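You operate a simulated robot arm through the tools that you are given. There is no shell and no other tool.

Carry out the task below with a simulated robot arm. There is one attempt and no reset: what you move stays moved.

Task
Brush the scale off the white-rimmed disc and prime the band it covered.
Fine: rust brush first, then the prime brush; both go back. Set down upright: red rust brush, teal prime brush. A coat counts when it lies all over at full strength: go over it till it gets no stronger. What is to be rubbed or washed off counts as gone when no trace of it is left.

It is judged by the outcome, as a careful person would: the job done as asked, and still so three seconds after it is handed in. It fails if anything else is knocked over, pushed out of place, dropped, spilled or broken.

Robot
A 6-joint arm with a four-finger gripper, fixed in place. Base frame: the origin is on the floor under the middle of its stand, x ahead of it, y to its left, z up. Readings come in m, rad, newtons and seconds.
It reaches about 1.012 m from its shoulder. Its first joint turns from -2.897 to 2.897 rad. Payload 3.43 kg.
Tool frame: the origin (TCP) lies between the finger pads and is the grasp point; the fingertips stand 0.03 m ahead of it; z points along the fingers, y is the line along which they close. The gripper opens to 0.12 m; its body begins 0.085 m behind the TCP.
Orientation is that of the tool frame in the base frame, as a unit quaternion [w, x, y, z]. With the fingers straight down and closing along the base's y, the tool's x points along the base's -x, its y along +y and its z along -z.

Tools
- The arm moves only by the tool send_rows. Its argument "commands" is a list of rows, each a list of 7 numbers: the opening, from 0 (shut) to 1 (fully open), then the shift along the tool's x, y, z in units of 500 mm (1.0 is 500 mm), then the turn, a rotation vector about the tool's x, y, z in units of 180 degrees (1.0 is 180 degrees). In form: [[gripper, tx, ty, tz, wx, wy, wz], ...]. A call has 1 to 20 rows; each row is the pose to reach, as a shift and turn from the pose commanded when the call began, along the tool's axes at that moment. A call with a number of a shift or a turn outside -1 to 1 is refused whole. A row lasts 0.2 s, in which the tool goes at most 0.05 m and 0.15 rad; a call with a longer step from one row to the next is refused whole, and so is a gripper value outside its range. Where a pose cannot be reached the arm comes as near as it can. A force on the tool above 50 N (or 10 N above the force at the start of the call, whichever is more), or a blocked arm, ends the call early, and 0.2 s more pass. Each finger travels about 0.1362 m/s and halts on what it meets, pressing with about 27 N; the grip force reading is that of the motor and also rises with nothing between the fingers. The clock runs only during rows and for 0.2 s after the last one: add rows that repeat a pose to give the fingers time. The reply holds the time, the measured pose of the TCP, the force on the tool along the base axes, the opening and the grip force, in the units named above and with some noise, with the torque about the TCP (base axes, N m) and any sound that the robot's microphone picked up.
- Cameras (640 x 400 px; columns grow to the right, rows downward): "scene" is fixed at [0.2207, 0.6505, 1.5156]; the picture's right is [-0.67, -0.74, 0.00], its down [-0.49, 0.44, -0.76] and it looks along [0.56, -0.51, -0.65] (base axes); focal length 364 px, centre (320, 200). "wrist" rides on the gripper at [0.071, -0.017, -0.121] in the tool frame; the picture's right is [0.23, 0.97, 0.00], its down [-0.81, 0.19, -0.55] and it looks along [-0.54, 0.13, 0.83] (tool axes); focal length 275 px, centre (320, 200). There is no depth. A picture from a camera that has moved, and an enlarged one, comes with that camera's place and axes in the base frame and with its lens.
- capture(camera): a new picture of that camera. No time passes.
- close_up(camera, box): a new picture of the part [left, top, right, bottom] of that camera's present view, enlarged. No time passes.
- sign_off(): hands the job in; it is judged then, once.

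Nothing tells you positions but the pictures and the camera data. Unless the task says otherwise, let go and move clear before handing in.

The tools are called after "Emit:" as name(argument=value, ...) on one line, values as JSON. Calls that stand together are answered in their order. send_rows: Moves the arm, as the interface text tells. Its arguments: {"type":"object","properties":{"commands":{"type":"array","items":{"type":"array","items":{"type":"number"}}}},"required":["commands"]} The other tools are called the same way: capture (camera) takes a picture; close_up (camera, box) takes an enlarged picture of a part of a camera's view; sign_off () hands the job in.

At the start:

```text
time_s: 0.0
position: [0.472, 0.1001, 1.1624]
tcp_rot: [0.0, 0.0, 1.0, 0.002]
wrist_force: [0.6, 0.5, 0.0]
wrist_torque: [-0.01, 0.02, 0.02]
finger_gap: 0.1202
grip_force: 0.1
```

scene: 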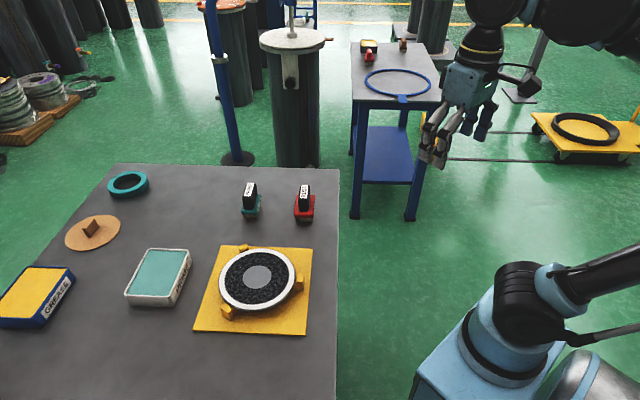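
wrist: 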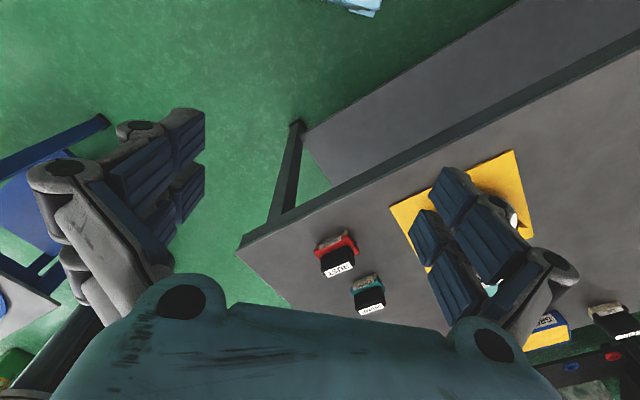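

I see a grey table with a yellow board holding a white-rimmed disc with dark scale band, a red and a teal brush, a teal pad (prime) and a yellow grease pad. I'll look closer before moving.

Emit:
close_up(camera="scene", box=[180, 160, 340, 350])

Emit:
close_up(camera="scene", box=[0, 160, 200, 340])

Emit:
close_up(camera="scene", box=[220, 165, 340, 240])

Emit:
close_up(camera="wrist", box=[240, 140, 640, 390])

```text
2.11 times, centred on (260, 255) of scene
camera zoom: at [0.2207, 0.6505, 1.5156], right [-0.67, -0.74, 0.0], down [-0.49, 0.44, -0.76], along [0.56, -0.51, -0.65], focal length 766 px, centre (446, 84)
```

zoom: 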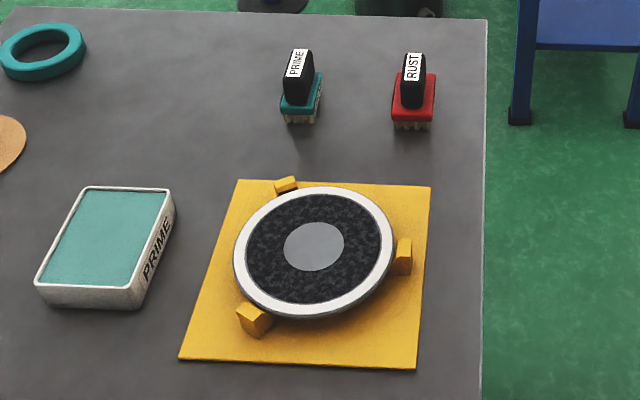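

```text
2.22 times, centred on (100, 250) of scene
camera zoom: at [0.2207, 0.6505, 1.5156], right [-0.67, -0.74, 0.0], down [-0.49, 0.44, -0.76], along [0.56, -0.51, -0.65], focal length 809 px, centre (809, 89)
```

zoom: 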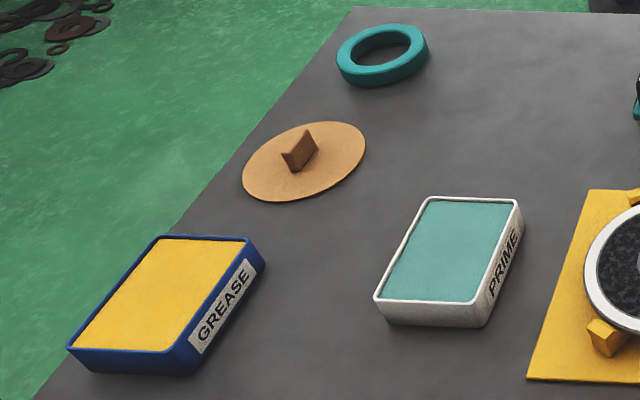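

```text
5.33 times, centred on (280, 202) of scene
camera zoom: at [0.2207, 0.6505, 1.5156], right [-0.67, -0.74, 0.0], down [-0.49, 0.44, -0.76], along [0.56, -0.51, -0.65], focal length 1942 px, centre (533, 187)
```

zoom: 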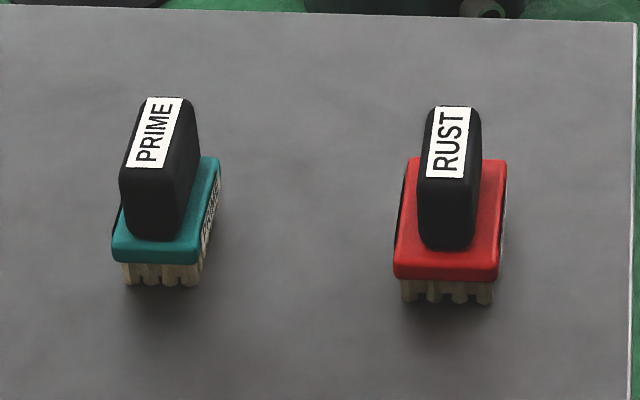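

```text
1.60 times, centred on (440, 265) of wrist
camera zoom: at [0.4008, 0.0814, 1.2829], right [-0.23, 0.97, 0.0], down [0.81, 0.19, 0.55], along [0.54, 0.13, -0.83], focal length 440 px, centre (128, 96)
```

zoom: 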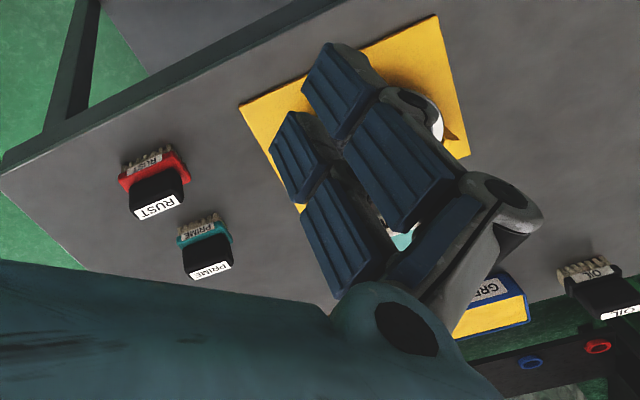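

The table is turned about 45° to the base frame. By triangulation the rust brush top is near (0.772, 0.204, 0.934), the prime brush top near (0.870, 0.302, 0.934) and the disc centre near (0.66, 0.43). I'll move above the rust brush, turning the tool about 42°, to look more closely.

Emit:
send_rows(commands=[[0.7, -0.0745, 0.026, 0.01, 0, 0, 0.03], [0.7, -0.149, 0.052, 0.02, 0, 0, 0.06], [0.7, -0.2235, 0.078, 0.03, 0, 0, 0.09], [0.7, -0.298, 0.104, 0.04, 0, 0, 0.12], [0.7, -0.3725, 0.13, 0.05, 0, 0, 0.15], [0.7, -0.447, 0.156, 0.06, 0, 0, 0.18], [0.7, -0.5215, 0.182, 0.07, 0, 0, 0.21], [0.7, -0.596, 0.208, 0.08, 0, 0, 0.235], [0.7, -0.596, 0.208, 0.08, 0, 0, 0.235]])

```text
time_s: 2.0
position: [0.7564, 0.2045, 1.1314]
tcp_rot: [0.006, 0.361, 0.933, 0.004]
wrist_force: [0.0, 0.9, -0.1]
wrist_torque: [0.0, -0.04, 0.02]
finger_gap: 0.0838
grip_force: 0.1
```

Emit:
capture(camera="wrist")

Emit:
capture(camera="scene")

```text
taken
camera wrist: at [0.6912, 0.239, 1.2517], right [0.48, 0.87, 0.01], down [0.72, -0.41, 0.56], along [0.49, -0.27, -0.83], focal length 275 px, centre (320, 200)
```

wrist: 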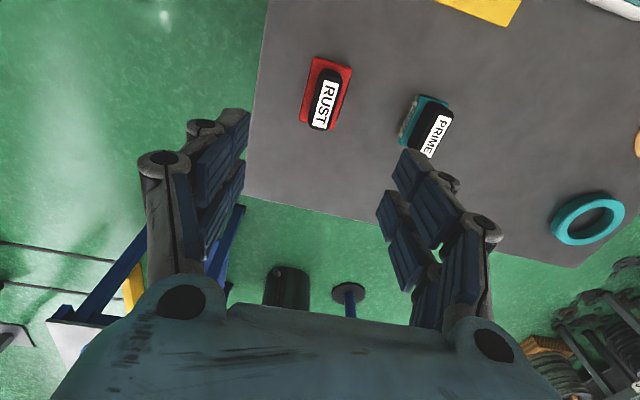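

```text
taken
```

scene: 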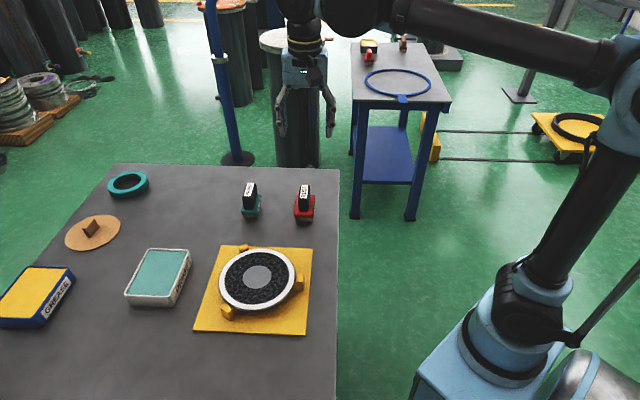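

Emit:
close_up(camera="wrist", box=[280, 40, 480, 165])

Emit:
send_rows(commands=[[0.7, 0, 0, 0, 0, 0, 0]])

```text
3.20 times, centred on (380, 102) of wrist
camera zoom: at [0.6912, 0.239, 1.2517], right [0.48, 0.87, 0.01], down [0.72, -0.41, 0.56], along [0.49, -0.27, -0.83], focal length 881 px, centre (128, 512)
```

zoom: 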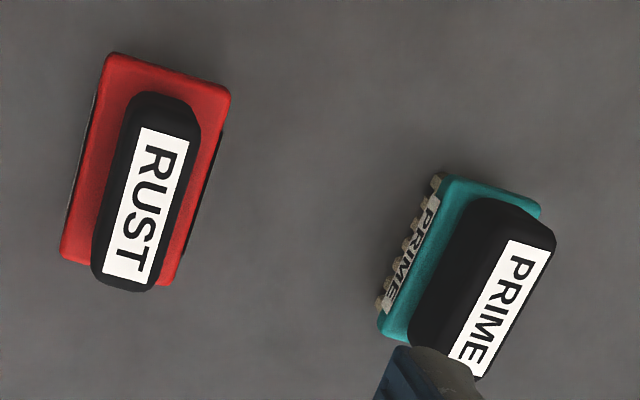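

```text
time_s: 2.4
position: [0.757, 0.2037, 1.1329]
tcp_rot: [0.004, 0.361, 0.933, 0.004]
wrist_force: [-0.3, 0.5, 0.3]
wrist_torque: [-0.01, -0.04, -0.01]
finger_gap: 0.0839
grip_force: 0.1
```

The arm settled about 1.7 cm off the commanded spot, so I'll watch that error. The rust brush axis lies at yaw ≈ -42°, in line with the tool. Before grasping, I'll look at the disc and the prime tray from above.

Emit:
send_rows(commands=[[0.7, 0.0771, 0.0313, 0.02, 0, 0, 0], [0.7, 0.1542, 0.0625, 0.04, 0, 0, 0], [0.7, 0.2313, 0.0938, 0.06, 0, 0, 0], [0.7, 0.3084, 0.125, 0.08, 0, 0, 0], [0.7, 0.3855, 0.1563, 0.1, 0, 0, 0], [0.7, 0.4626, 0.1876, 0.12, 0, 0, 0], [0.7, 0.4626, 0.1876, 0.12, 0, 0, 0], [0.7, 0.4626, 0.1876, 0.12, 0, 0, 0]])

Emit:
capture(camera="wrist")

```text
time_s: 4.2
position: [0.6503, 0.4295, 1.0725]
tcp_rot: [0.005, 0.361, 0.933, 0.003]
wrist_force: [-0.8, 0.2, -0.1]
wrist_torque: [0.04, -0.02, 0.01]
finger_gap: 0.0839
grip_force: 0.1
```

```text
taken
camera wrist: at [0.5845, 0.4637, 1.1917], right [0.48, 0.87, 0.01], down [0.72, -0.41, 0.56], along [0.49, -0.27, -0.83], focal length 275 px, centre (320, 200)
```

wrist: 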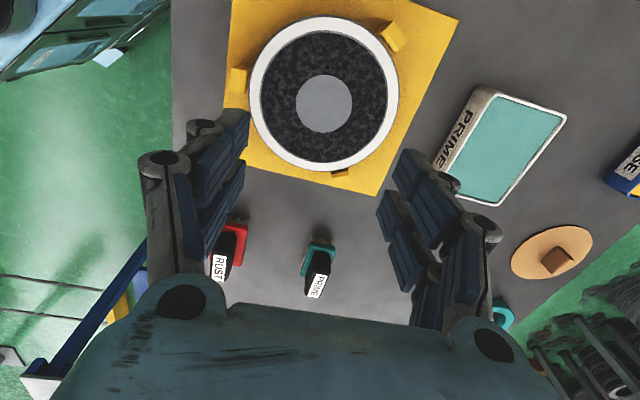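

Emit:
close_up(camera="wrist", box=[220, 0, 470, 200])

Emit:
close_up(camera="wrist", box=[420, 60, 640, 320])

Emit:
close_up(camera="scene", box=[190, 235, 320, 340])

```text
2.00 times, centred on (345, 100) of wrist
camera zoom: at [0.5845, 0.4637, 1.1917], right [0.48, 0.87, 0.01], down [0.72, -0.41, 0.56], along [0.49, -0.27, -0.83], focal length 551 px, centre (270, 400)
```

zoom: 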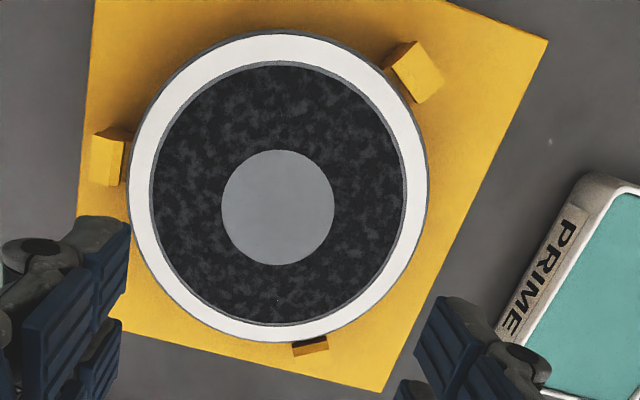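

```text
1.54 times, centred on (530, 190) of wrist
camera zoom: at [0.5845, 0.4637, 1.1917], right [0.48, 0.87, 0.01], down [0.72, -0.41, 0.56], along [0.49, -0.27, -0.83], focal length 424 px, centre (-3, 215)
```

zoom: 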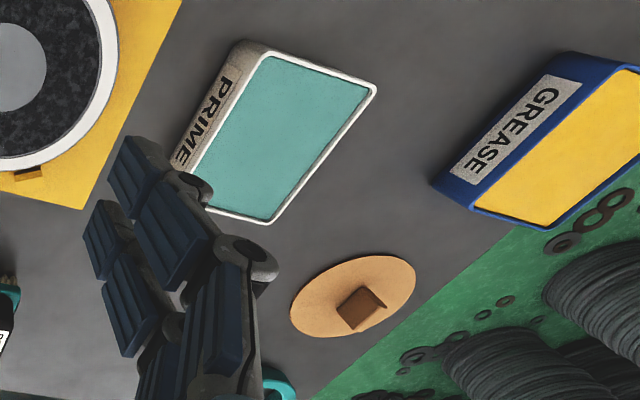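

```text
3.81 times, centred on (255, 288) of scene
camera zoom: at [0.2207, 0.6505, 1.5156], right [-0.67, -0.74, 0.0], down [-0.49, 0.44, -0.76], along [0.56, -0.51, -0.65], focal length 1387 px, centre (568, -133)
```

zoom: 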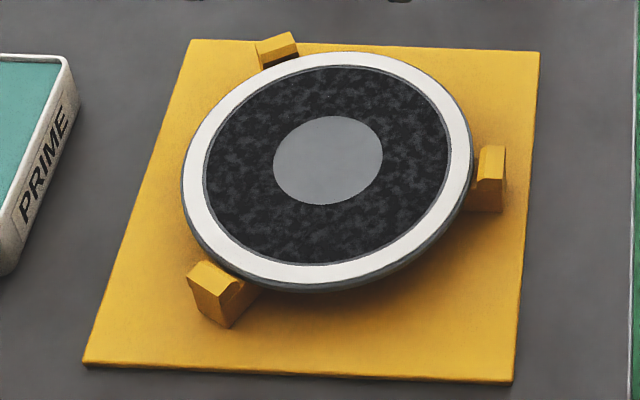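

The disc lies flat: its top is at z≈0.902, centre ≈(0.656, 0.4325), outer radius ≈0.078, and the scale band spans r≈0.03–0.067. The three clamps stand close to the rim, so I'll take a low oblique look to see whether they rise above the disc.

Emit:
send_rows(commands=[[0.7, 0.04, 0.0026, 0.037, 0, -0.034, 0], [0.7, 0.08, 0.0052, 0.074, 0, -0.068, 0], [0.7, 0.12, 0.0078, 0.111, 0, -0.102, 0], [0.7, 0.16, 0.0104, 0.148, 0, -0.136, 0], [0.7, 0.196, 0.0128, 0.185, 0, -0.1667, 0], [0.7, 0.196, 0.0128, 0.185, 0, -0.1667, 0], [0.7, 0.196, 0.0128, 0.185, 0, -0.1667, 0]])

Emit:
capture(camera="wrist")

```text
time_s: 5.8
position: [0.5819, 0.4995, 0.9796]
tcp_rot: [0.247, 0.349, 0.9, -0.09]
wrist_force: [0.1, -0.4, -0.6]
wrist_torque: [0.02, 0.0, 0.0]
finger_gap: 0.0841
grip_force: 0.1
```

```text
taken
camera wrist: at [0.4797, 0.5684, 1.0466], right [0.51, 0.85, -0.11], down [0.43, -0.15, 0.89], along [0.74, -0.5, -0.44], focal length 275 px, centre (320, 200)
```

wrist: 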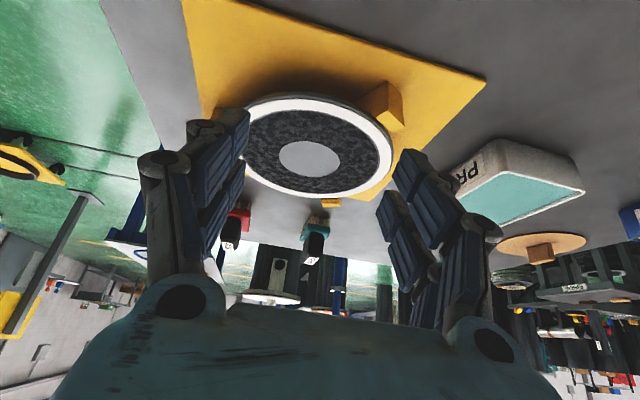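

Emit:
close_up(camera="wrist", box=[220, 70, 420, 220])

Emit:
close_up(camera="wrist", box=[200, 170, 400, 290])

```text
2.67 times, centred on (320, 145) of wrist
camera zoom: at [0.4797, 0.5684, 1.0466], right [0.51, 0.85, -0.11], down [0.43, -0.15, 0.89], along [0.74, -0.5, -0.44], focal length 734 px, centre (320, 347)
```

zoom: 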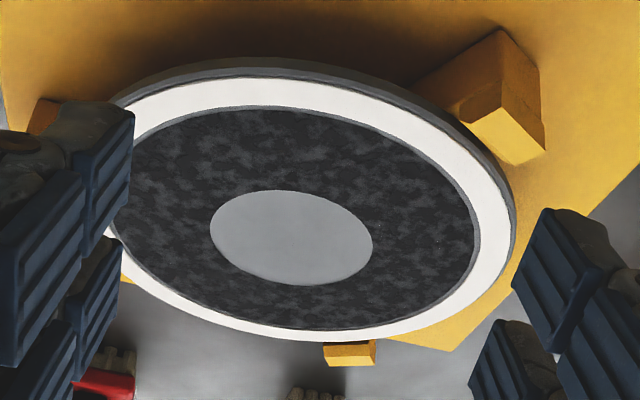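

```text
3.20 times, centred on (300, 230) of wrist
camera zoom: at [0.4797, 0.5684, 1.0466], right [0.51, 0.85, -0.11], down [0.43, -0.15, 0.89], along [0.74, -0.5, -0.44], focal length 881 px, centre (384, 104)
```

zoom: 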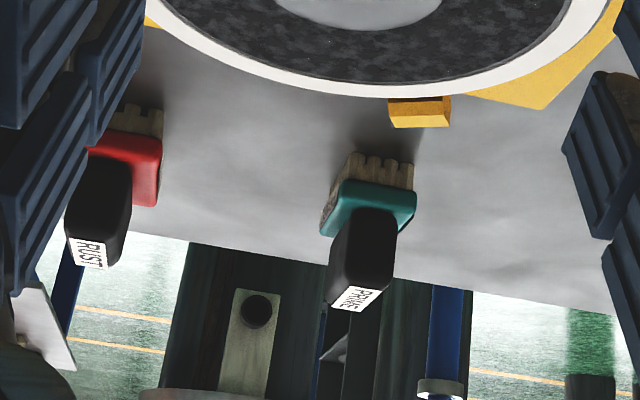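

Emit:
close_up(camera="scene", box=[212, 295, 252, 325])

Emit:
close_up(camera="scene", box=[280, 265, 320, 300])

Emit:
close_up(camera="wrist", box=[345, 75, 405, 125])

Emit:
close_up(camera="wrist", box=[300, 170, 360, 220])

```text
13.33 times, centred on (232, 310) of scene
camera zoom: at [0.2207, 0.6505, 1.5156], right [-0.67, -0.74, 0.0], down [-0.49, 0.44, -0.76], along [0.56, -0.51, -0.65], focal length 4854 px, centre (1493, -1267)
```

zoom: 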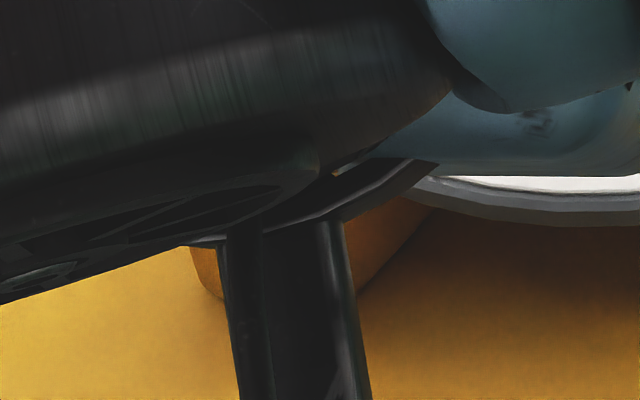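

```text
11.43 times, centred on (300, 282) of scene
camera zoom: at [0.2207, 0.6505, 1.5156], right [-0.67, -0.74, 0.0], down [-0.49, 0.44, -0.76], along [0.56, -0.51, -0.65], focal length 4160 px, centre (549, -743)
```

zoom: 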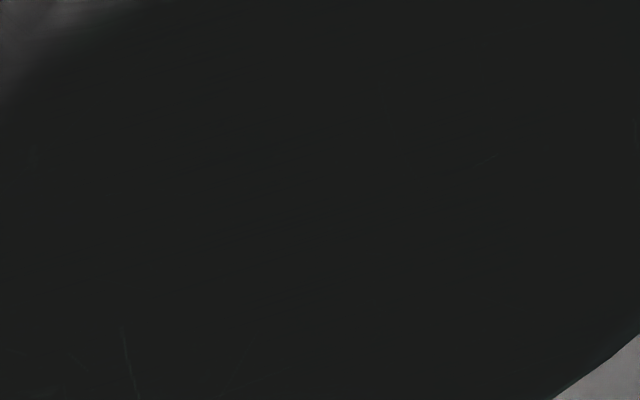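

```text
8.00 times, centred on (375, 100) of wrist
camera zoom: at [0.4797, 0.5684, 1.0466], right [0.51, 0.85, -0.11], down [0.43, -0.15, 0.89], along [0.74, -0.5, -0.44], focal length 2202 px, centre (-120, 1000)
```

zoom: 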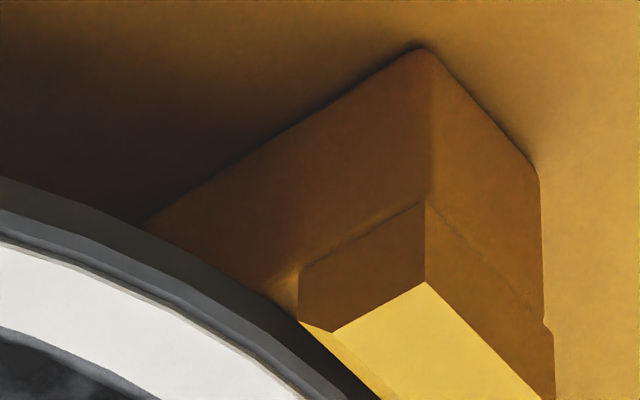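

```text
8.00 times, centred on (330, 195) of wrist
camera zoom: at [0.4797, 0.5684, 1.0466], right [0.51, 0.85, -0.11], down [0.43, -0.15, 0.89], along [0.74, -0.5, -0.44], focal length 2202 px, centre (240, 240)
```

zoom: 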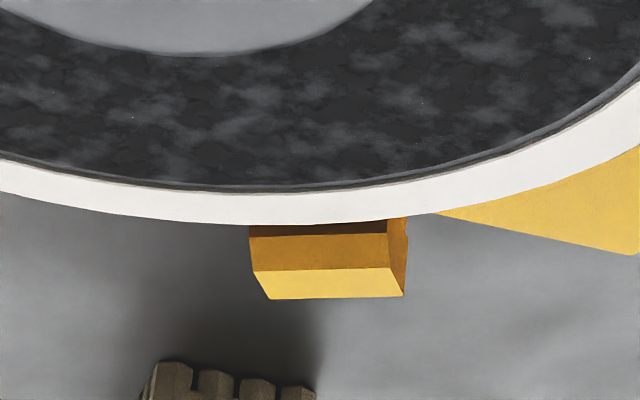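

The clamps stand roughly 5–8 mm above the disc at r>0.08, in tool-frame directions about 120° apart. The brush must therefore stay within r≈0.078, and a fixed-orientation path can do that. I'll bring the tool upright again and go above the rust brush.

Emit:
send_rows(commands=[[0.7, -0.0526, -0.0022, -0.0121, 0.0006, 0.0338, 0], [0.7, -0.1051, -0.0044, -0.0242, 0.0012, 0.0676, 0], [0.7, -0.1577, -0.0066, -0.0364, 0.0018, 0.1014, 0], [0.7, -0.2102, -0.0088, -0.0485, 0.0024, 0.1352, 0], [0.7, -0.2628, -0.011, -0.0606, 0.0029, 0.169, 0], [0.7, -0.2628, -0.011, -0.0606, 0.0029, 0.169, 0], [0.7, -0.2628, -0.011, -0.0606, 0.0029, 0.169, 0]])

```text
time_s: 7.4
position: [0.6504, 0.4292, 1.0697]
tcp_rot: [0.0, 0.361, 0.933, 0.001]
wrist_force: [0.2, 0.4, -0.7]
wrist_torque: [0.0, -0.02, 0.01]
finger_gap: 0.0839
grip_force: 0.1
```

Emit:
send_rows(commands=[[0.7, -0.0806, -0.0278, 0.0167, 0, 0, 0], [0.7, -0.1612, -0.0557, 0.0333, 0, 0, 0], [0.7, -0.2418, -0.0835, 0.05, 0, 0, 0], [0.7, -0.3224, -0.1113, 0.0667, 0, 0, 0], [0.7, -0.403, -0.1392, 0.0833, 0, 0, 0], [0.7, -0.4836, -0.167, 0.1, 0, 0, 0], [0.7, -0.4836, -0.167, 0.1, 0, 0, 0], [0.7, -0.4836, -0.167, 0.1, 0, 0, 0]])

Emit:
close_up(camera="wrist", box=[240, 60, 480, 210])

Emit:
close_up(camera="scene", box=[220, 120, 360, 240])

```text
time_s: 9.2
position: [0.7719, 0.2028, 1.0201]
tcp_rot: [0.0, 0.361, 0.933, 0.0]
wrist_force: [0.2, 0.1, -0.2]
wrist_torque: [-0.02, -0.01, -0.01]
finger_gap: 0.0839
grip_force: 0.1
```

```text
2.67 times, centred on (360, 135) of wrist
camera zoom: at [0.7081, 0.2379, 1.1396], right [0.49, 0.87, 0.0], down [0.73, -0.41, 0.55], along [0.48, -0.27, -0.83], focal length 734 px, centre (213, 373)
```

zoom: 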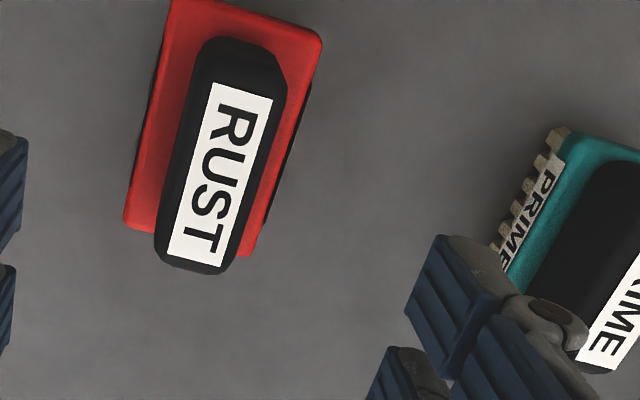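

```text
3.33 times, centred on (290, 180) of scene
camera zoom: at [0.2207, 0.6505, 1.5156], right [-0.67, -0.74, 0.0], down [-0.49, 0.44, -0.76], along [0.56, -0.51, -0.65], focal length 1213 px, centre (420, 267)
```

zoom: 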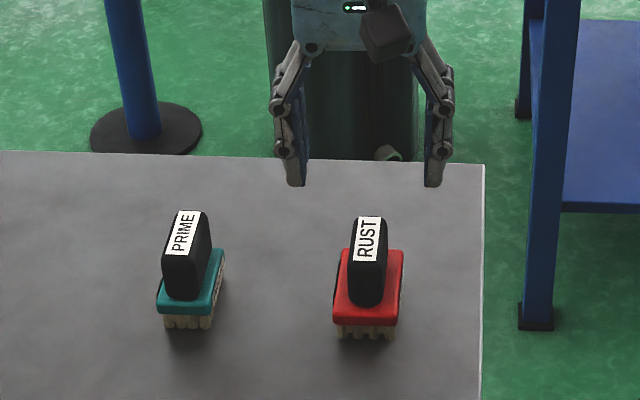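

The rust brush handle centre is at ≈(0.771, 0.205) and lies between the open fingers. I'll lower until the fingertips sit just above the red base.

Emit:
send_rows(commands=[[0.7, 0.002, 0.002, 0.05, 0, 0, 0.003], [0.7, 0.004, 0.002, 0.1, 0, 0, 0.006], [0.7, 0.004, 0.002, 0.14, 0, 0, 0.006], [0.7, 0.004, 0.002, 0.165, 0, 0, 0.006], [0.7, 0.004, 0.002, 0.18, 0, 0, 0.006], [0.7, 0.004, 0.002, 0.18, 0, 0, 0.006], [0.7, 0.004, 0.002, 0.18, 0, 0, 0.006]])

Emit:
close_up(camera="scene", box=[240, 150, 360, 240])

Emit:
capture(camera="wrist")

```text
time_s: 10.8
position: [0.7711, 0.2064, 0.9319]
tcp_rot: [0.0, 0.371, 0.929, 0.001]
wrist_force: [0.0, 0.0, 0.3]
wrist_torque: [-0.01, 0.01, -0.02]
finger_gap: 0.084
grip_force: 0.1
```

```text
4.44 times, centred on (300, 195) of scene
camera zoom: at [0.2207, 0.6505, 1.5156], right [-0.67, -0.74, 0.0], down [-0.49, 0.44, -0.76], along [0.56, -0.51, -0.65], focal length 1618 px, centre (409, 222)
```

zoom: 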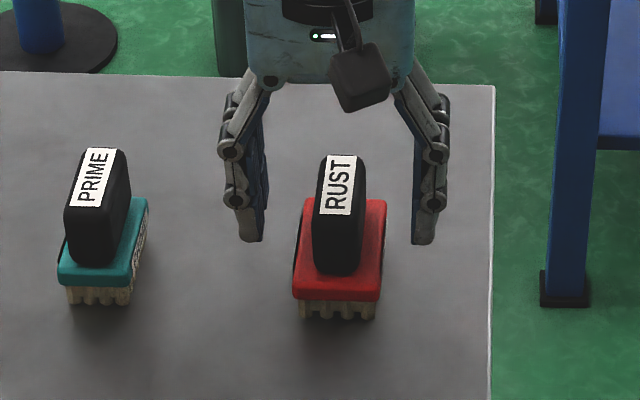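

```text
taken
camera wrist: at [0.7077, 0.2417, 1.0514], right [0.5, 0.86, 0.0], down [0.72, -0.42, 0.55], along [0.48, -0.28, -0.83], focal length 275 px, centre (320, 200)
```

wrist: 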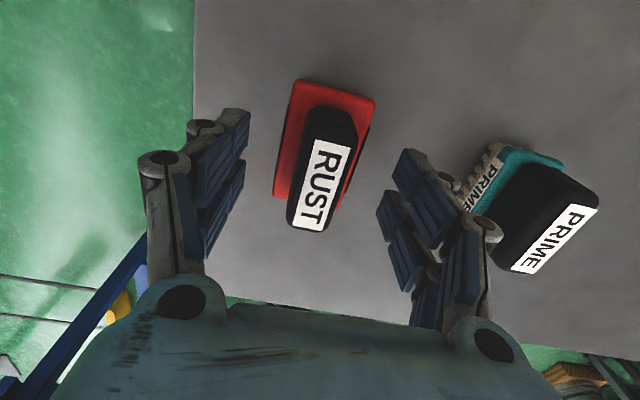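

Emit:
send_rows(commands=[[0.4, 0, 0, 0.004, 0, 0, 0], [0.0, 0, 0, 0.006, 0, 0, 0], [0.0, 0, 0, 0.006, 0, 0, 0], [0.0, 0, 0, 0.006, 0, 0, 0], [0.0, 0, 0, 0.006, 0, 0, 0]])

Emit:
close_up(camera="scene", box=[240, 150, 360, 240])

```text
time_s: 12.0
position: [0.7717, 0.2056, 0.9299]
tcp_rot: [0.001, 0.371, 0.929, 0.001]
wrist_force: [7.1, -0.2, 23.2]
wrist_torque: [0.03, -0.22, -0.13]
finger_gap: 0.0268
grip_force: 26.9
```

```text
4.44 times, centred on (300, 195) of scene
camera zoom: at [0.2207, 0.6505, 1.5156], right [-0.67, -0.74, 0.0], down [-0.49, 0.44, -0.76], along [0.56, -0.51, -0.65], focal length 1618 px, centre (409, 222)
```

zoom: 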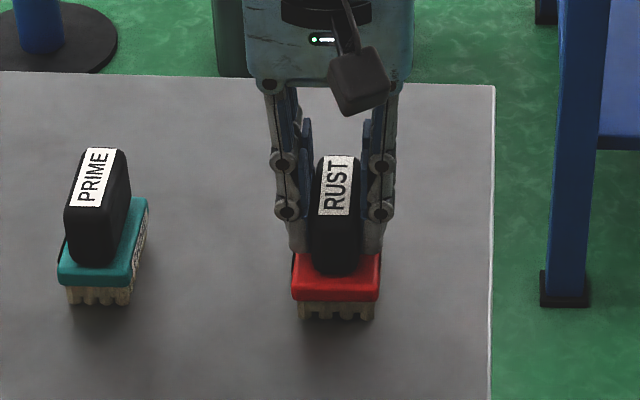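

The rust brush is held (gap 26.8 mm, 27 N), with the fingertips touching its base. I'll lift straight up.

Emit:
send_rows(commands=[[0.0, 0, 0, -0.02, 0, 0, 0], [0.0, 0, 0, -0.06, 0, 0, 0], [0.0, 0, 0, -0.12, 0, 0, 0], [0.0, 0, 0, -0.2, 0, 0, 0], [0.0, 0, 0, -0.2, 0, 0, 0], [0.0, 0, 0, -0.2, 0, 0, 0]])

Emit:
capture(camera="wrist")

Emit:
capture(camera="scene")

```text
time_s: 13.4
position: [0.7701, 0.2069, 1.0279]
tcp_rot: [0.0, 0.37, 0.929, 0.001]
wrist_force: [-0.1, 0.2, -1.1]
wrist_torque: [-0.02, -0.02, 0.03]
finger_gap: 0.0267
grip_force: 27.6
```

```text
taken
camera wrist: at [0.7072, 0.2433, 1.1478], right [0.5, 0.86, 0.0], down [0.72, -0.42, 0.55], along [0.48, -0.28, -0.83], focal length 275 px, centre (320, 200)
```

wrist: 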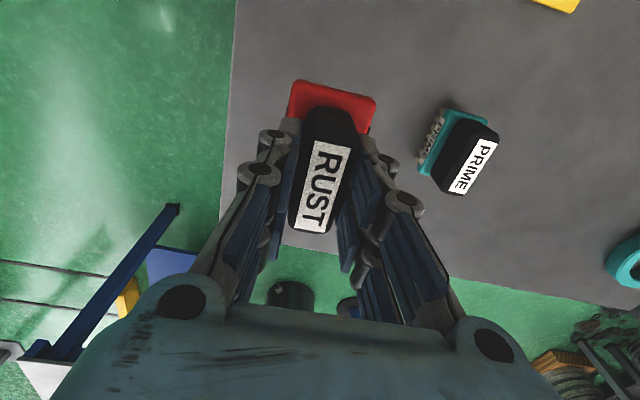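

```text
taken
```

scene: 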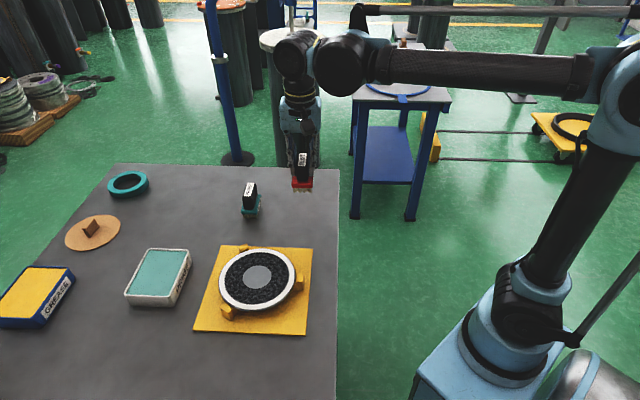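

Emit:
send_rows(commands=[[0.0, 0.0794, 0.0283, 0.0093, 0, 0, 0], [0.0, 0.1588, 0.0566, 0.0187, 0, 0, 0], [0.0, 0.2382, 0.0849, 0.028, 0, 0, 0], [0.0, 0.3176, 0.1132, 0.0373, 0, 0, 0], [0.0, 0.397, 0.1415, 0.0467, 0, 0, 0], [0.0, 0.4764, 0.1698, 0.056, 0, 0, 0], [0.0, 0.4764, 0.1698, 0.056, 0, 0, 0], [0.0, 0.4764, 0.1698, 0.056, 0, 0, 0]])

Emit:
capture(camera="wrist")

Emit:
close_up(camera="scene", box=[180, 190, 340, 340])

```text
time_s: 15.2
position: [0.6578, 0.432, 0.9976]
tcp_rot: [-0.001, 0.37, 0.929, 0.001]
wrist_force: [0.3, 0.5, -1.9]
wrist_torque: [0.01, 0.0, -0.02]
finger_gap: 0.0267
grip_force: 27.0
```

```text
taken
camera wrist: at [0.5944, 0.4688, 1.1192], right [0.5, 0.86, 0.0], down [0.72, -0.42, 0.55], along [0.48, -0.28, -0.83], focal length 275 px, centre (320, 200)
```

wrist: 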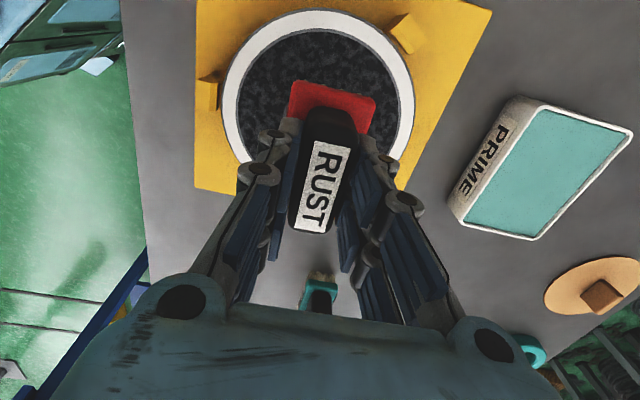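

```text
2.67 times, centred on (260, 265) of scene
camera zoom: at [0.2207, 0.6505, 1.5156], right [-0.67, -0.74, 0.0], down [-0.49, 0.44, -0.76], along [0.56, -0.51, -0.65], focal length 971 px, centre (480, 27)
```

zoom: 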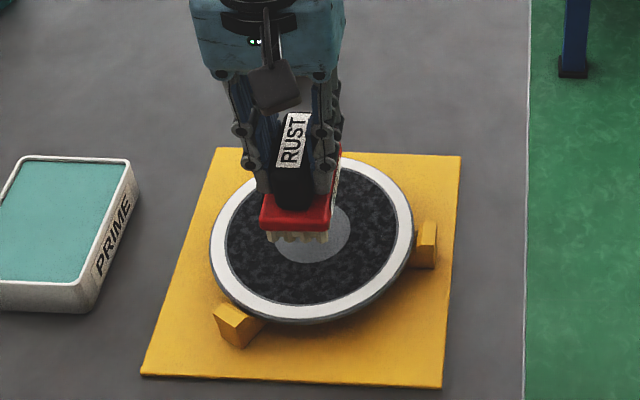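

The brush is over the disc centre at z≈0.998. I'll lower it gently in small steps and watch for contact force.

Emit:
send_rows(commands=[[0.0, 0.002, 0, 0.01, 0, 0, 0], [0.0, 0.003, 0, 0.02, 0, 0, 0], [0.0, 0.003, 0, 0.03, 0, 0, 0], [0.0, 0.003, 0, 0.036, 0, 0, 0], [0.0, 0.003, 0, 0.036, 0, 0, 0]])

Emit:
close_up(camera="scene", box=[200, 220, 320, 330])

```text
time_s: 16.4
position: [0.656, 0.4325, 0.9819]
tcp_rot: [0.001, 0.37, 0.929, 0.0]
wrist_force: [0.1, -0.6, -2.0]
wrist_torque: [0.03, -0.02, 0.02]
finger_gap: 0.0268
grip_force: 27.0
```

```text
3.64 times, centred on (260, 275) of scene
camera zoom: at [0.2207, 0.6505, 1.5156], right [-0.67, -0.74, 0.0], down [-0.49, 0.44, -0.76], along [0.56, -0.51, -0.65], focal length 1324 px, centre (538, -73)
```

zoom: 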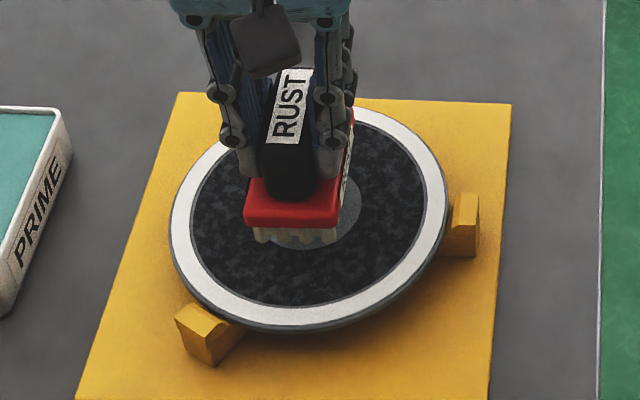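

Emit:
send_rows(commands=[[0.0, 0, 0, 0.004, 0, 0, 0], [0.0, 0, 0, 0.008, 0, 0, 0], [0.0, 0, 0, 0.012, 0, 0, 0], [0.0, 0, 0, 0.016, 0, 0, 0], [0.0, 0, 0, 0.016, 0, 0, 0]])

```text
time_s: 17.6
position: [0.6571, 0.4314, 0.974]
tcp_rot: [0.001, 0.37, 0.929, 0.001]
wrist_force: [0.4, -0.2, -1.3]
wrist_torque: [-0.03, -0.02, -0.02]
finger_gap: 0.0267
grip_force: 27.1
```

Emit:
send_rows(commands=[[0.0, 0, 0, 0.003, 0, 0, 0], [0.0, 0, 0, 0.006, 0, 0, 0], [0.0, 0, 0, 0.009, 0, 0, 0], [0.0, 0, 0, 0.009, 0, 0, 0]])

Emit:
close_up(camera="scene", box=[230, 240, 290, 290])

```text
time_s: 18.6
position: [0.6555, 0.4336, 0.9677]
tcp_rot: [0.0, 0.37, 0.929, 0.0]
wrist_force: [0.9, 0.2, -1.7]
wrist_torque: [0.05, 0.0, 0.02]
finger_gap: 0.0269
grip_force: 27.3
```

```text
8.00 times, centred on (260, 265) of scene
camera zoom: at [0.2207, 0.6505, 1.5156], right [-0.67, -0.74, 0.0], down [-0.49, 0.44, -0.76], along [0.56, -0.51, -0.65], focal length 2912 px, centre (800, -320)
```

zoom: 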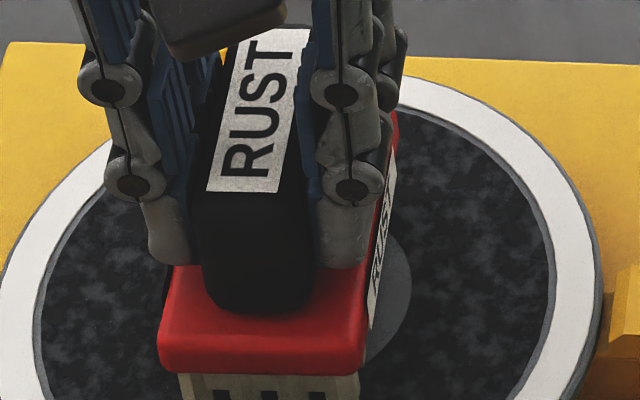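

Emit:
send_rows(commands=[[0.0, 0, 0, 0.002, 0, 0, 0], [0.0, 0, 0, 0.004, 0, 0, 0], [0.0, 0, 0, 0.006, 0, 0, 0], [0.0, 0, 0, 0.006, 0, 0, 0]])

Emit:
close_up(camera="scene", box=[230, 245, 290, 295])

```text
time_s: 19.6
position: [0.6566, 0.4323, 0.9673]
tcp_rot: [0.0, 0.37, 0.929, 0.001]
wrist_force: [0.4, 1.0, -1.3]
wrist_torque: [-0.02, -0.01, 0.0]
finger_gap: 0.0269
grip_force: 26.5
```

```text
8.00 times, centred on (260, 270) of scene
camera zoom: at [0.2207, 0.6505, 1.5156], right [-0.67, -0.74, 0.0], down [-0.49, 0.44, -0.76], along [0.56, -0.51, -0.65], focal length 2912 px, centre (800, -360)
```

zoom: 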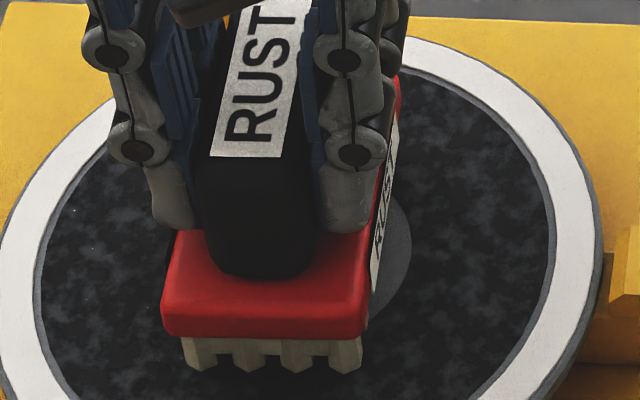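

Emit:
send_rows(commands=[[0.0, 0, 0, 0.002, 0, 0, 0], [0.0, 0, 0, 0.004, 0, 0, 0], [0.0, 0, 0, 0.006, 0, 0, 0], [0.0, 0, 0, 0.008, 0, 0, 0], [0.0, 0, 0, 0.008, 0, 0, 0]])

```text
time_s: 20.8
position: [0.655, 0.4336, 0.9638]
tcp_rot: [0.001, 0.371, 0.929, 0.0]
wrist_force: [0.3, -1.2, 0.7]
wrist_torque: [-0.09, -0.02, 0.0]
finger_gap: 0.0265
grip_force: 26.9
```

Emit:
send_rows(commands=[[0.0, 0, 0, 0.001, 0, 0, 0], [0.0, 0, 0, 0.002, 0, 0, 0], [0.0, 0, 0, 0.002, 0, 0, 0]])

Emit:
close_up(camera="scene", box=[230, 245, 290, 295])

```text
time_s: 21.6
position: [0.656, 0.4328, 0.963]
tcp_rot: [0.0, 0.37, 0.929, 0.002]
wrist_force: [3.6, 10.4, 32.8]
wrist_torque: [0.39, -0.13, -0.02]
finger_gap: 0.0266
grip_force: 27.2
```

```text
8.00 times, centred on (260, 270) of scene
camera zoom: at [0.2207, 0.6505, 1.5156], right [-0.67, -0.74, 0.0], down [-0.49, 0.44, -0.76], along [0.56, -0.51, -0.65], focal length 2912 px, centre (800, -360)
```

zoom: 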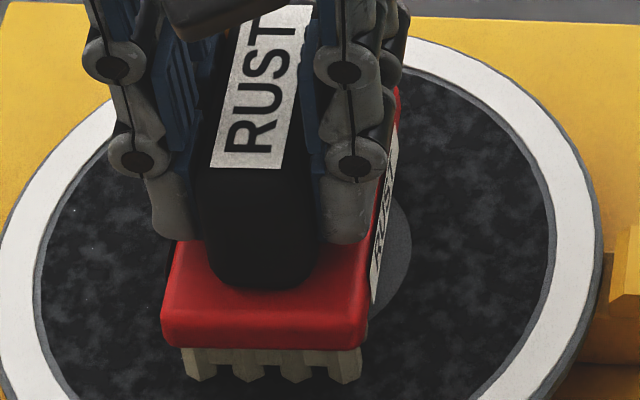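

Contact came at commanded z≈0.963, and about 30 N/mm of stiffness showed up. I'll ease off to a light pressure and run the first half of a loop around the band, watching the forces.

Emit:
send_rows(commands=[[0.0, 0, 0, -0.001, 0, 0, 0], [0.0, -0.034, 0, -0.001, 0, 0, 0], [0.0, -0.068, 0, -0.001, 0, 0, 0], [0.0, -0.061, 0, -0.001, 0, 0, 0], [0.0, -0.0492, 0.026, -0.001, 0, 0, 0], [0.0, -0.0352, 0.046, -0.001, 0, 0, 0], [0.0, -0.018, 0.063, -0.001, 0, 0, 0], [0.0, 0, 0.076, -0.001, 0, 0, 0], [0.0, 0, 0.096, -0.001, 0, 0, 0], [0.0, 0, 0.076, -0.001, 0, 0, 0]])

Emit:
capture(camera="scene")

Emit:
capture(camera="wrist")

```text
time_s: 23.8
position: [0.6825, 0.4607, 0.9632]
tcp_rot: [0.001, 0.37, 0.929, 0.002]
wrist_force: [6.3, 10.1, 29.5]
wrist_torque: [0.6, -0.1, -0.08]
finger_gap: 0.0264
grip_force: 25.9
```

```text
taken
```

scene: 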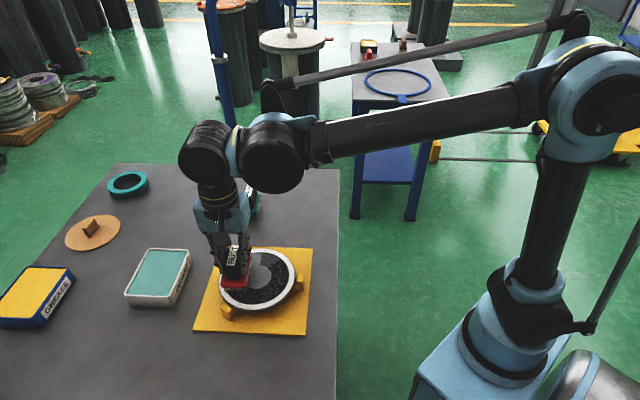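

```text
taken
camera wrist: at [0.6192, 0.4971, 1.0829], right [0.5, 0.86, 0.0], down [0.72, -0.42, 0.55], along [0.48, -0.27, -0.83], focal length 275 px, centre (320, 200)
```

wrist: 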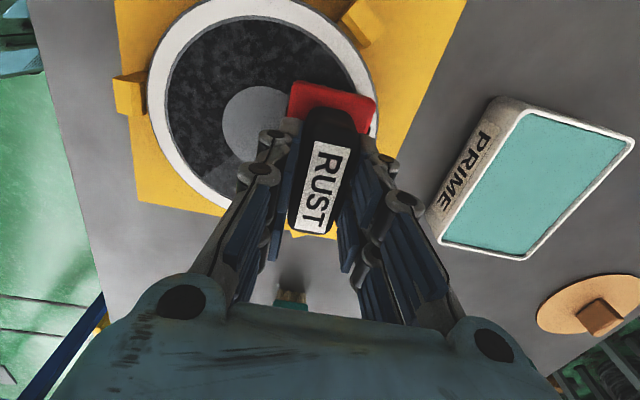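

Emit:
close_up(camera="wrist", box=[140, 0, 400, 210])

Emit:
close_up(camera="scene", box=[190, 230, 320, 335])

```text
1.90 times, centred on (270, 105) of wrist
camera zoom: at [0.6192, 0.4971, 1.0829], right [0.5, 0.86, 0.0], down [0.72, -0.42, 0.55], along [0.48, -0.27, -0.83], focal length 524 px, centre (415, 381)
```

zoom: 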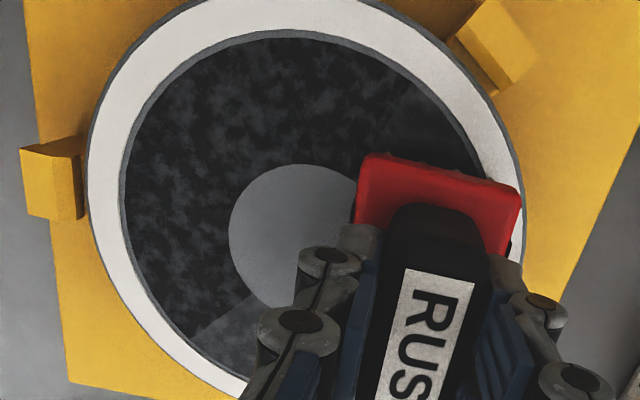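

```text
3.81 times, centred on (255, 282) of scene
camera zoom: at [0.2207, 0.6505, 1.5156], right [-0.67, -0.74, 0.0], down [-0.49, 0.44, -0.76], along [0.56, -0.51, -0.65], focal length 1387 px, centre (568, -114)
```

zoom: 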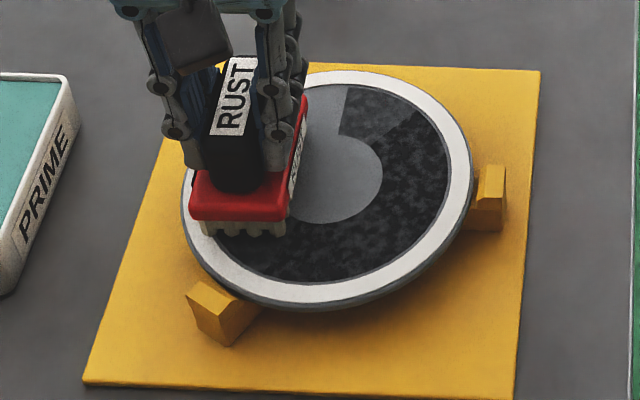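

The brush strips the scale as it passes. I'll finish the loop around the band.

Emit:
send_rows(commands=[[0.0, 0.018, -0.0128, -0.0006, 0, 0, 0], [0.0, 0.0352, -0.03, -0.0006, 0, 0, 0], [0.0, 0.0492, -0.05, -0.0006, 0, 0, 0], [0.0, 0.061, -0.076, -0.0006, 0, 0, 0], [0.0, 0.068, -0.076, -0.0006, 0, 0, 0], [0.0, 0.061, -0.076, -0.0006, 0, 0, 0], [0.0, 0.0492, -0.102, -0.0006, 0, 0, 0], [0.0, 0.0352, -0.122, -0.0006, 0, 0, 0], [0.0, 0.018, -0.1392, -0.0006, 0, 0, 0], [0.0, 0, -0.152, -0.0006, 0, 0, 0], [0.0, 0, -0.168, -0.0006, 0, 0, 0], [0.0, 0, -0.152, -0.0006, 0, 0, 0], [0.0, -0.018, -0.1392, -0.0006, 0, 0, 0], [0.0, -0.0352, -0.122, -0.0006, 0, 0, 0], [0.0, -0.0492, -0.102, -0.0006, 0, 0, 0], [0.0, -0.061, -0.076, -0.0006, 0, 0, 0], [0.0, -0.068, -0.076, -0.0006, 0, 0, 0], [0.0, -0.061, -0.06, -0.0006, 0, 0, 0], [0.0, -0.0492, -0.05, -0.0006, 0, 0, 0]])

Emit:
close_up(camera="wrist", box=[120, 0, 420, 240])

Emit:
close_up(camera="scene", box=[190, 230, 320, 335])

```text
time_s: 27.8
position: [0.6826, 0.4252, 0.9621]
tcp_rot: [0.0, 0.371, 0.929, 0.002]
wrist_force: [1.1, -5.0, 15.4]
wrist_torque: [-0.17, -0.09, 0.02]
finger_gap: 0.0268
grip_force: 26.9
```

```text
1.67 times, centred on (270, 120) of wrist
camera zoom: at [0.6196, 0.4608, 1.0828], right [0.5, 0.86, 0.0], down [0.72, -0.42, 0.55], along [0.48, -0.28, -0.83], focal length 459 px, centre (403, 333)
```

zoom: 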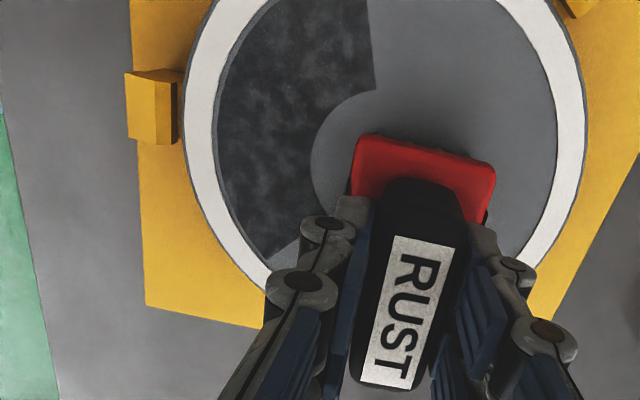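

```text
3.81 times, centred on (255, 282) of scene
camera zoom: at [0.2207, 0.6505, 1.5156], right [-0.67, -0.74, 0.0], down [-0.49, 0.44, -0.76], along [0.56, -0.51, -0.65], focal length 1387 px, centre (568, -114)
```

zoom: 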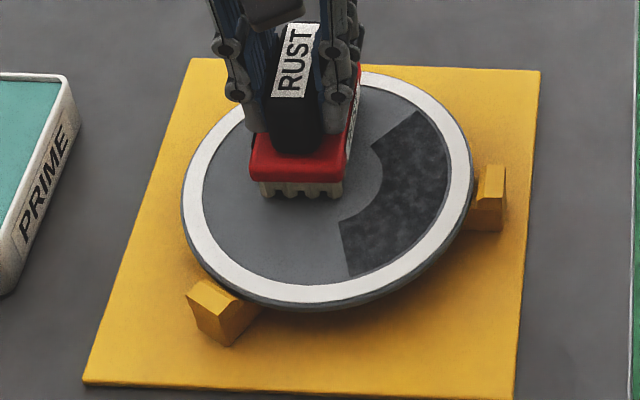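

Most of the scale is gone. One sector on the -u side remains because the brush touched too lightly there. I'll move over it and press slightly deeper.

Emit:
send_rows(commands=[[0.0, 0, -0.052, 0, 0, 0, 0], [0.0, 0.0312, -0.0892, 0, 0, 0, 0], [0.0, 0.0492, -0.106, 0, 0, 0, 0], [0.0, 0.0492, -0.112, 0.0006, 0, 0, 0], [0.0, 0.0492, -0.112, 0.0012, 0, 0, 0], [0.0, 0.0492, -0.112, 0.0012, 0, 0, 0]])

```text
time_s: 29.2
position: [0.6255, 0.4013, 0.9617]
tcp_rot: [0.001, 0.37, 0.929, 0.0]
wrist_force: [-3.1, 2.9, 8.9]
wrist_torque: [0.06, 0.13, -0.02]
finger_gap: 0.0268
grip_force: 27.0
```

Emit:
send_rows(commands=[[0.0, 0, -0.004, 0.0006, 0, 0, 0], [0.0, -0.012, 0.007, 0.0006, 0, 0, 0], [0.0, -0.024, 0.014, 0.0006, 0, 0, 0], [0.0, -0.044, 0.042, 0.0004, 0, 0, 0], [0.0, -0.056, 0.066, 0.0, 0, 0, 0], [0.0, -0.044, 0.042, 0.0004, 0, 0, 0], [0.0, -0.024, 0.014, 0.0006, 0, 0, 0], [0.0, 0, -0.004, 0.0006, 0, 0, 0], [0.0, 0.012, 0.007, 0.0006, 0, 0, 0], [0.0, 0.024, 0.014, 0.0006, 0, 0, 0], [0.0, 0.044, 0.042, 0.0004, 0, 0, 0], [0.0, 0.056, 0.066, 0.0, 0, 0, 0], [0.0, 0.044, 0.042, 0.0004, 0, 0, 0], [0.0, 0.024, 0.014, 0.0006, 0, 0, 0], [0.0, 0, -0.004, 0.0006, 0, 0, 0]])

Emit:
close_up(camera="scene", box=[190, 230, 320, 335])

Emit:
capture(camera="wrist")

```text
time_s: 32.4
position: [0.6249, 0.3995, 0.9613]
tcp_rot: [0.0, 0.369, 0.929, 0.002]
wrist_force: [-1.4, 8.5, 26.7]
wrist_torque: [0.36, 0.09, -0.04]
finger_gap: 0.0265
grip_force: 27.1
```

```text
3.81 times, centred on (255, 282) of scene
camera zoom: at [0.2207, 0.6505, 1.5156], right [-0.67, -0.74, 0.0], down [-0.49, 0.44, -0.76], along [0.56, -0.51, -0.65], focal length 1387 px, centre (568, -114)
```

zoom: 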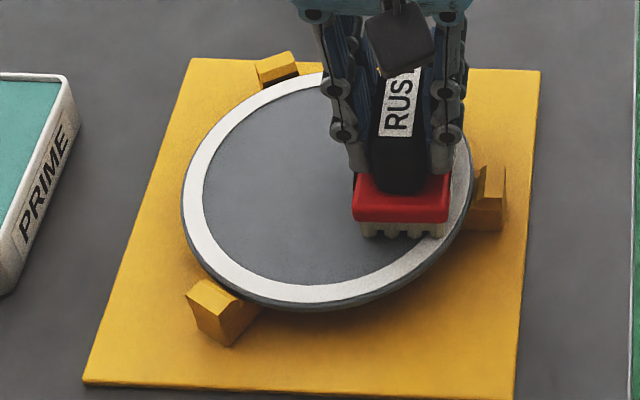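

```text
taken
camera wrist: at [0.5619, 0.4351, 1.0819], right [0.5, 0.86, 0.0], down [0.72, -0.42, 0.55], along [0.48, -0.28, -0.83], focal length 275 px, centre (320, 200)
```

wrist: 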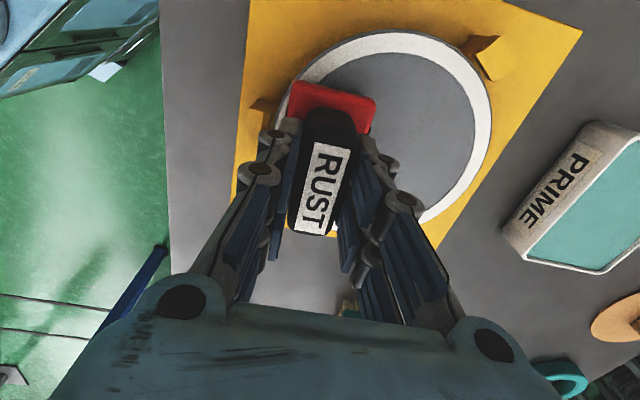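

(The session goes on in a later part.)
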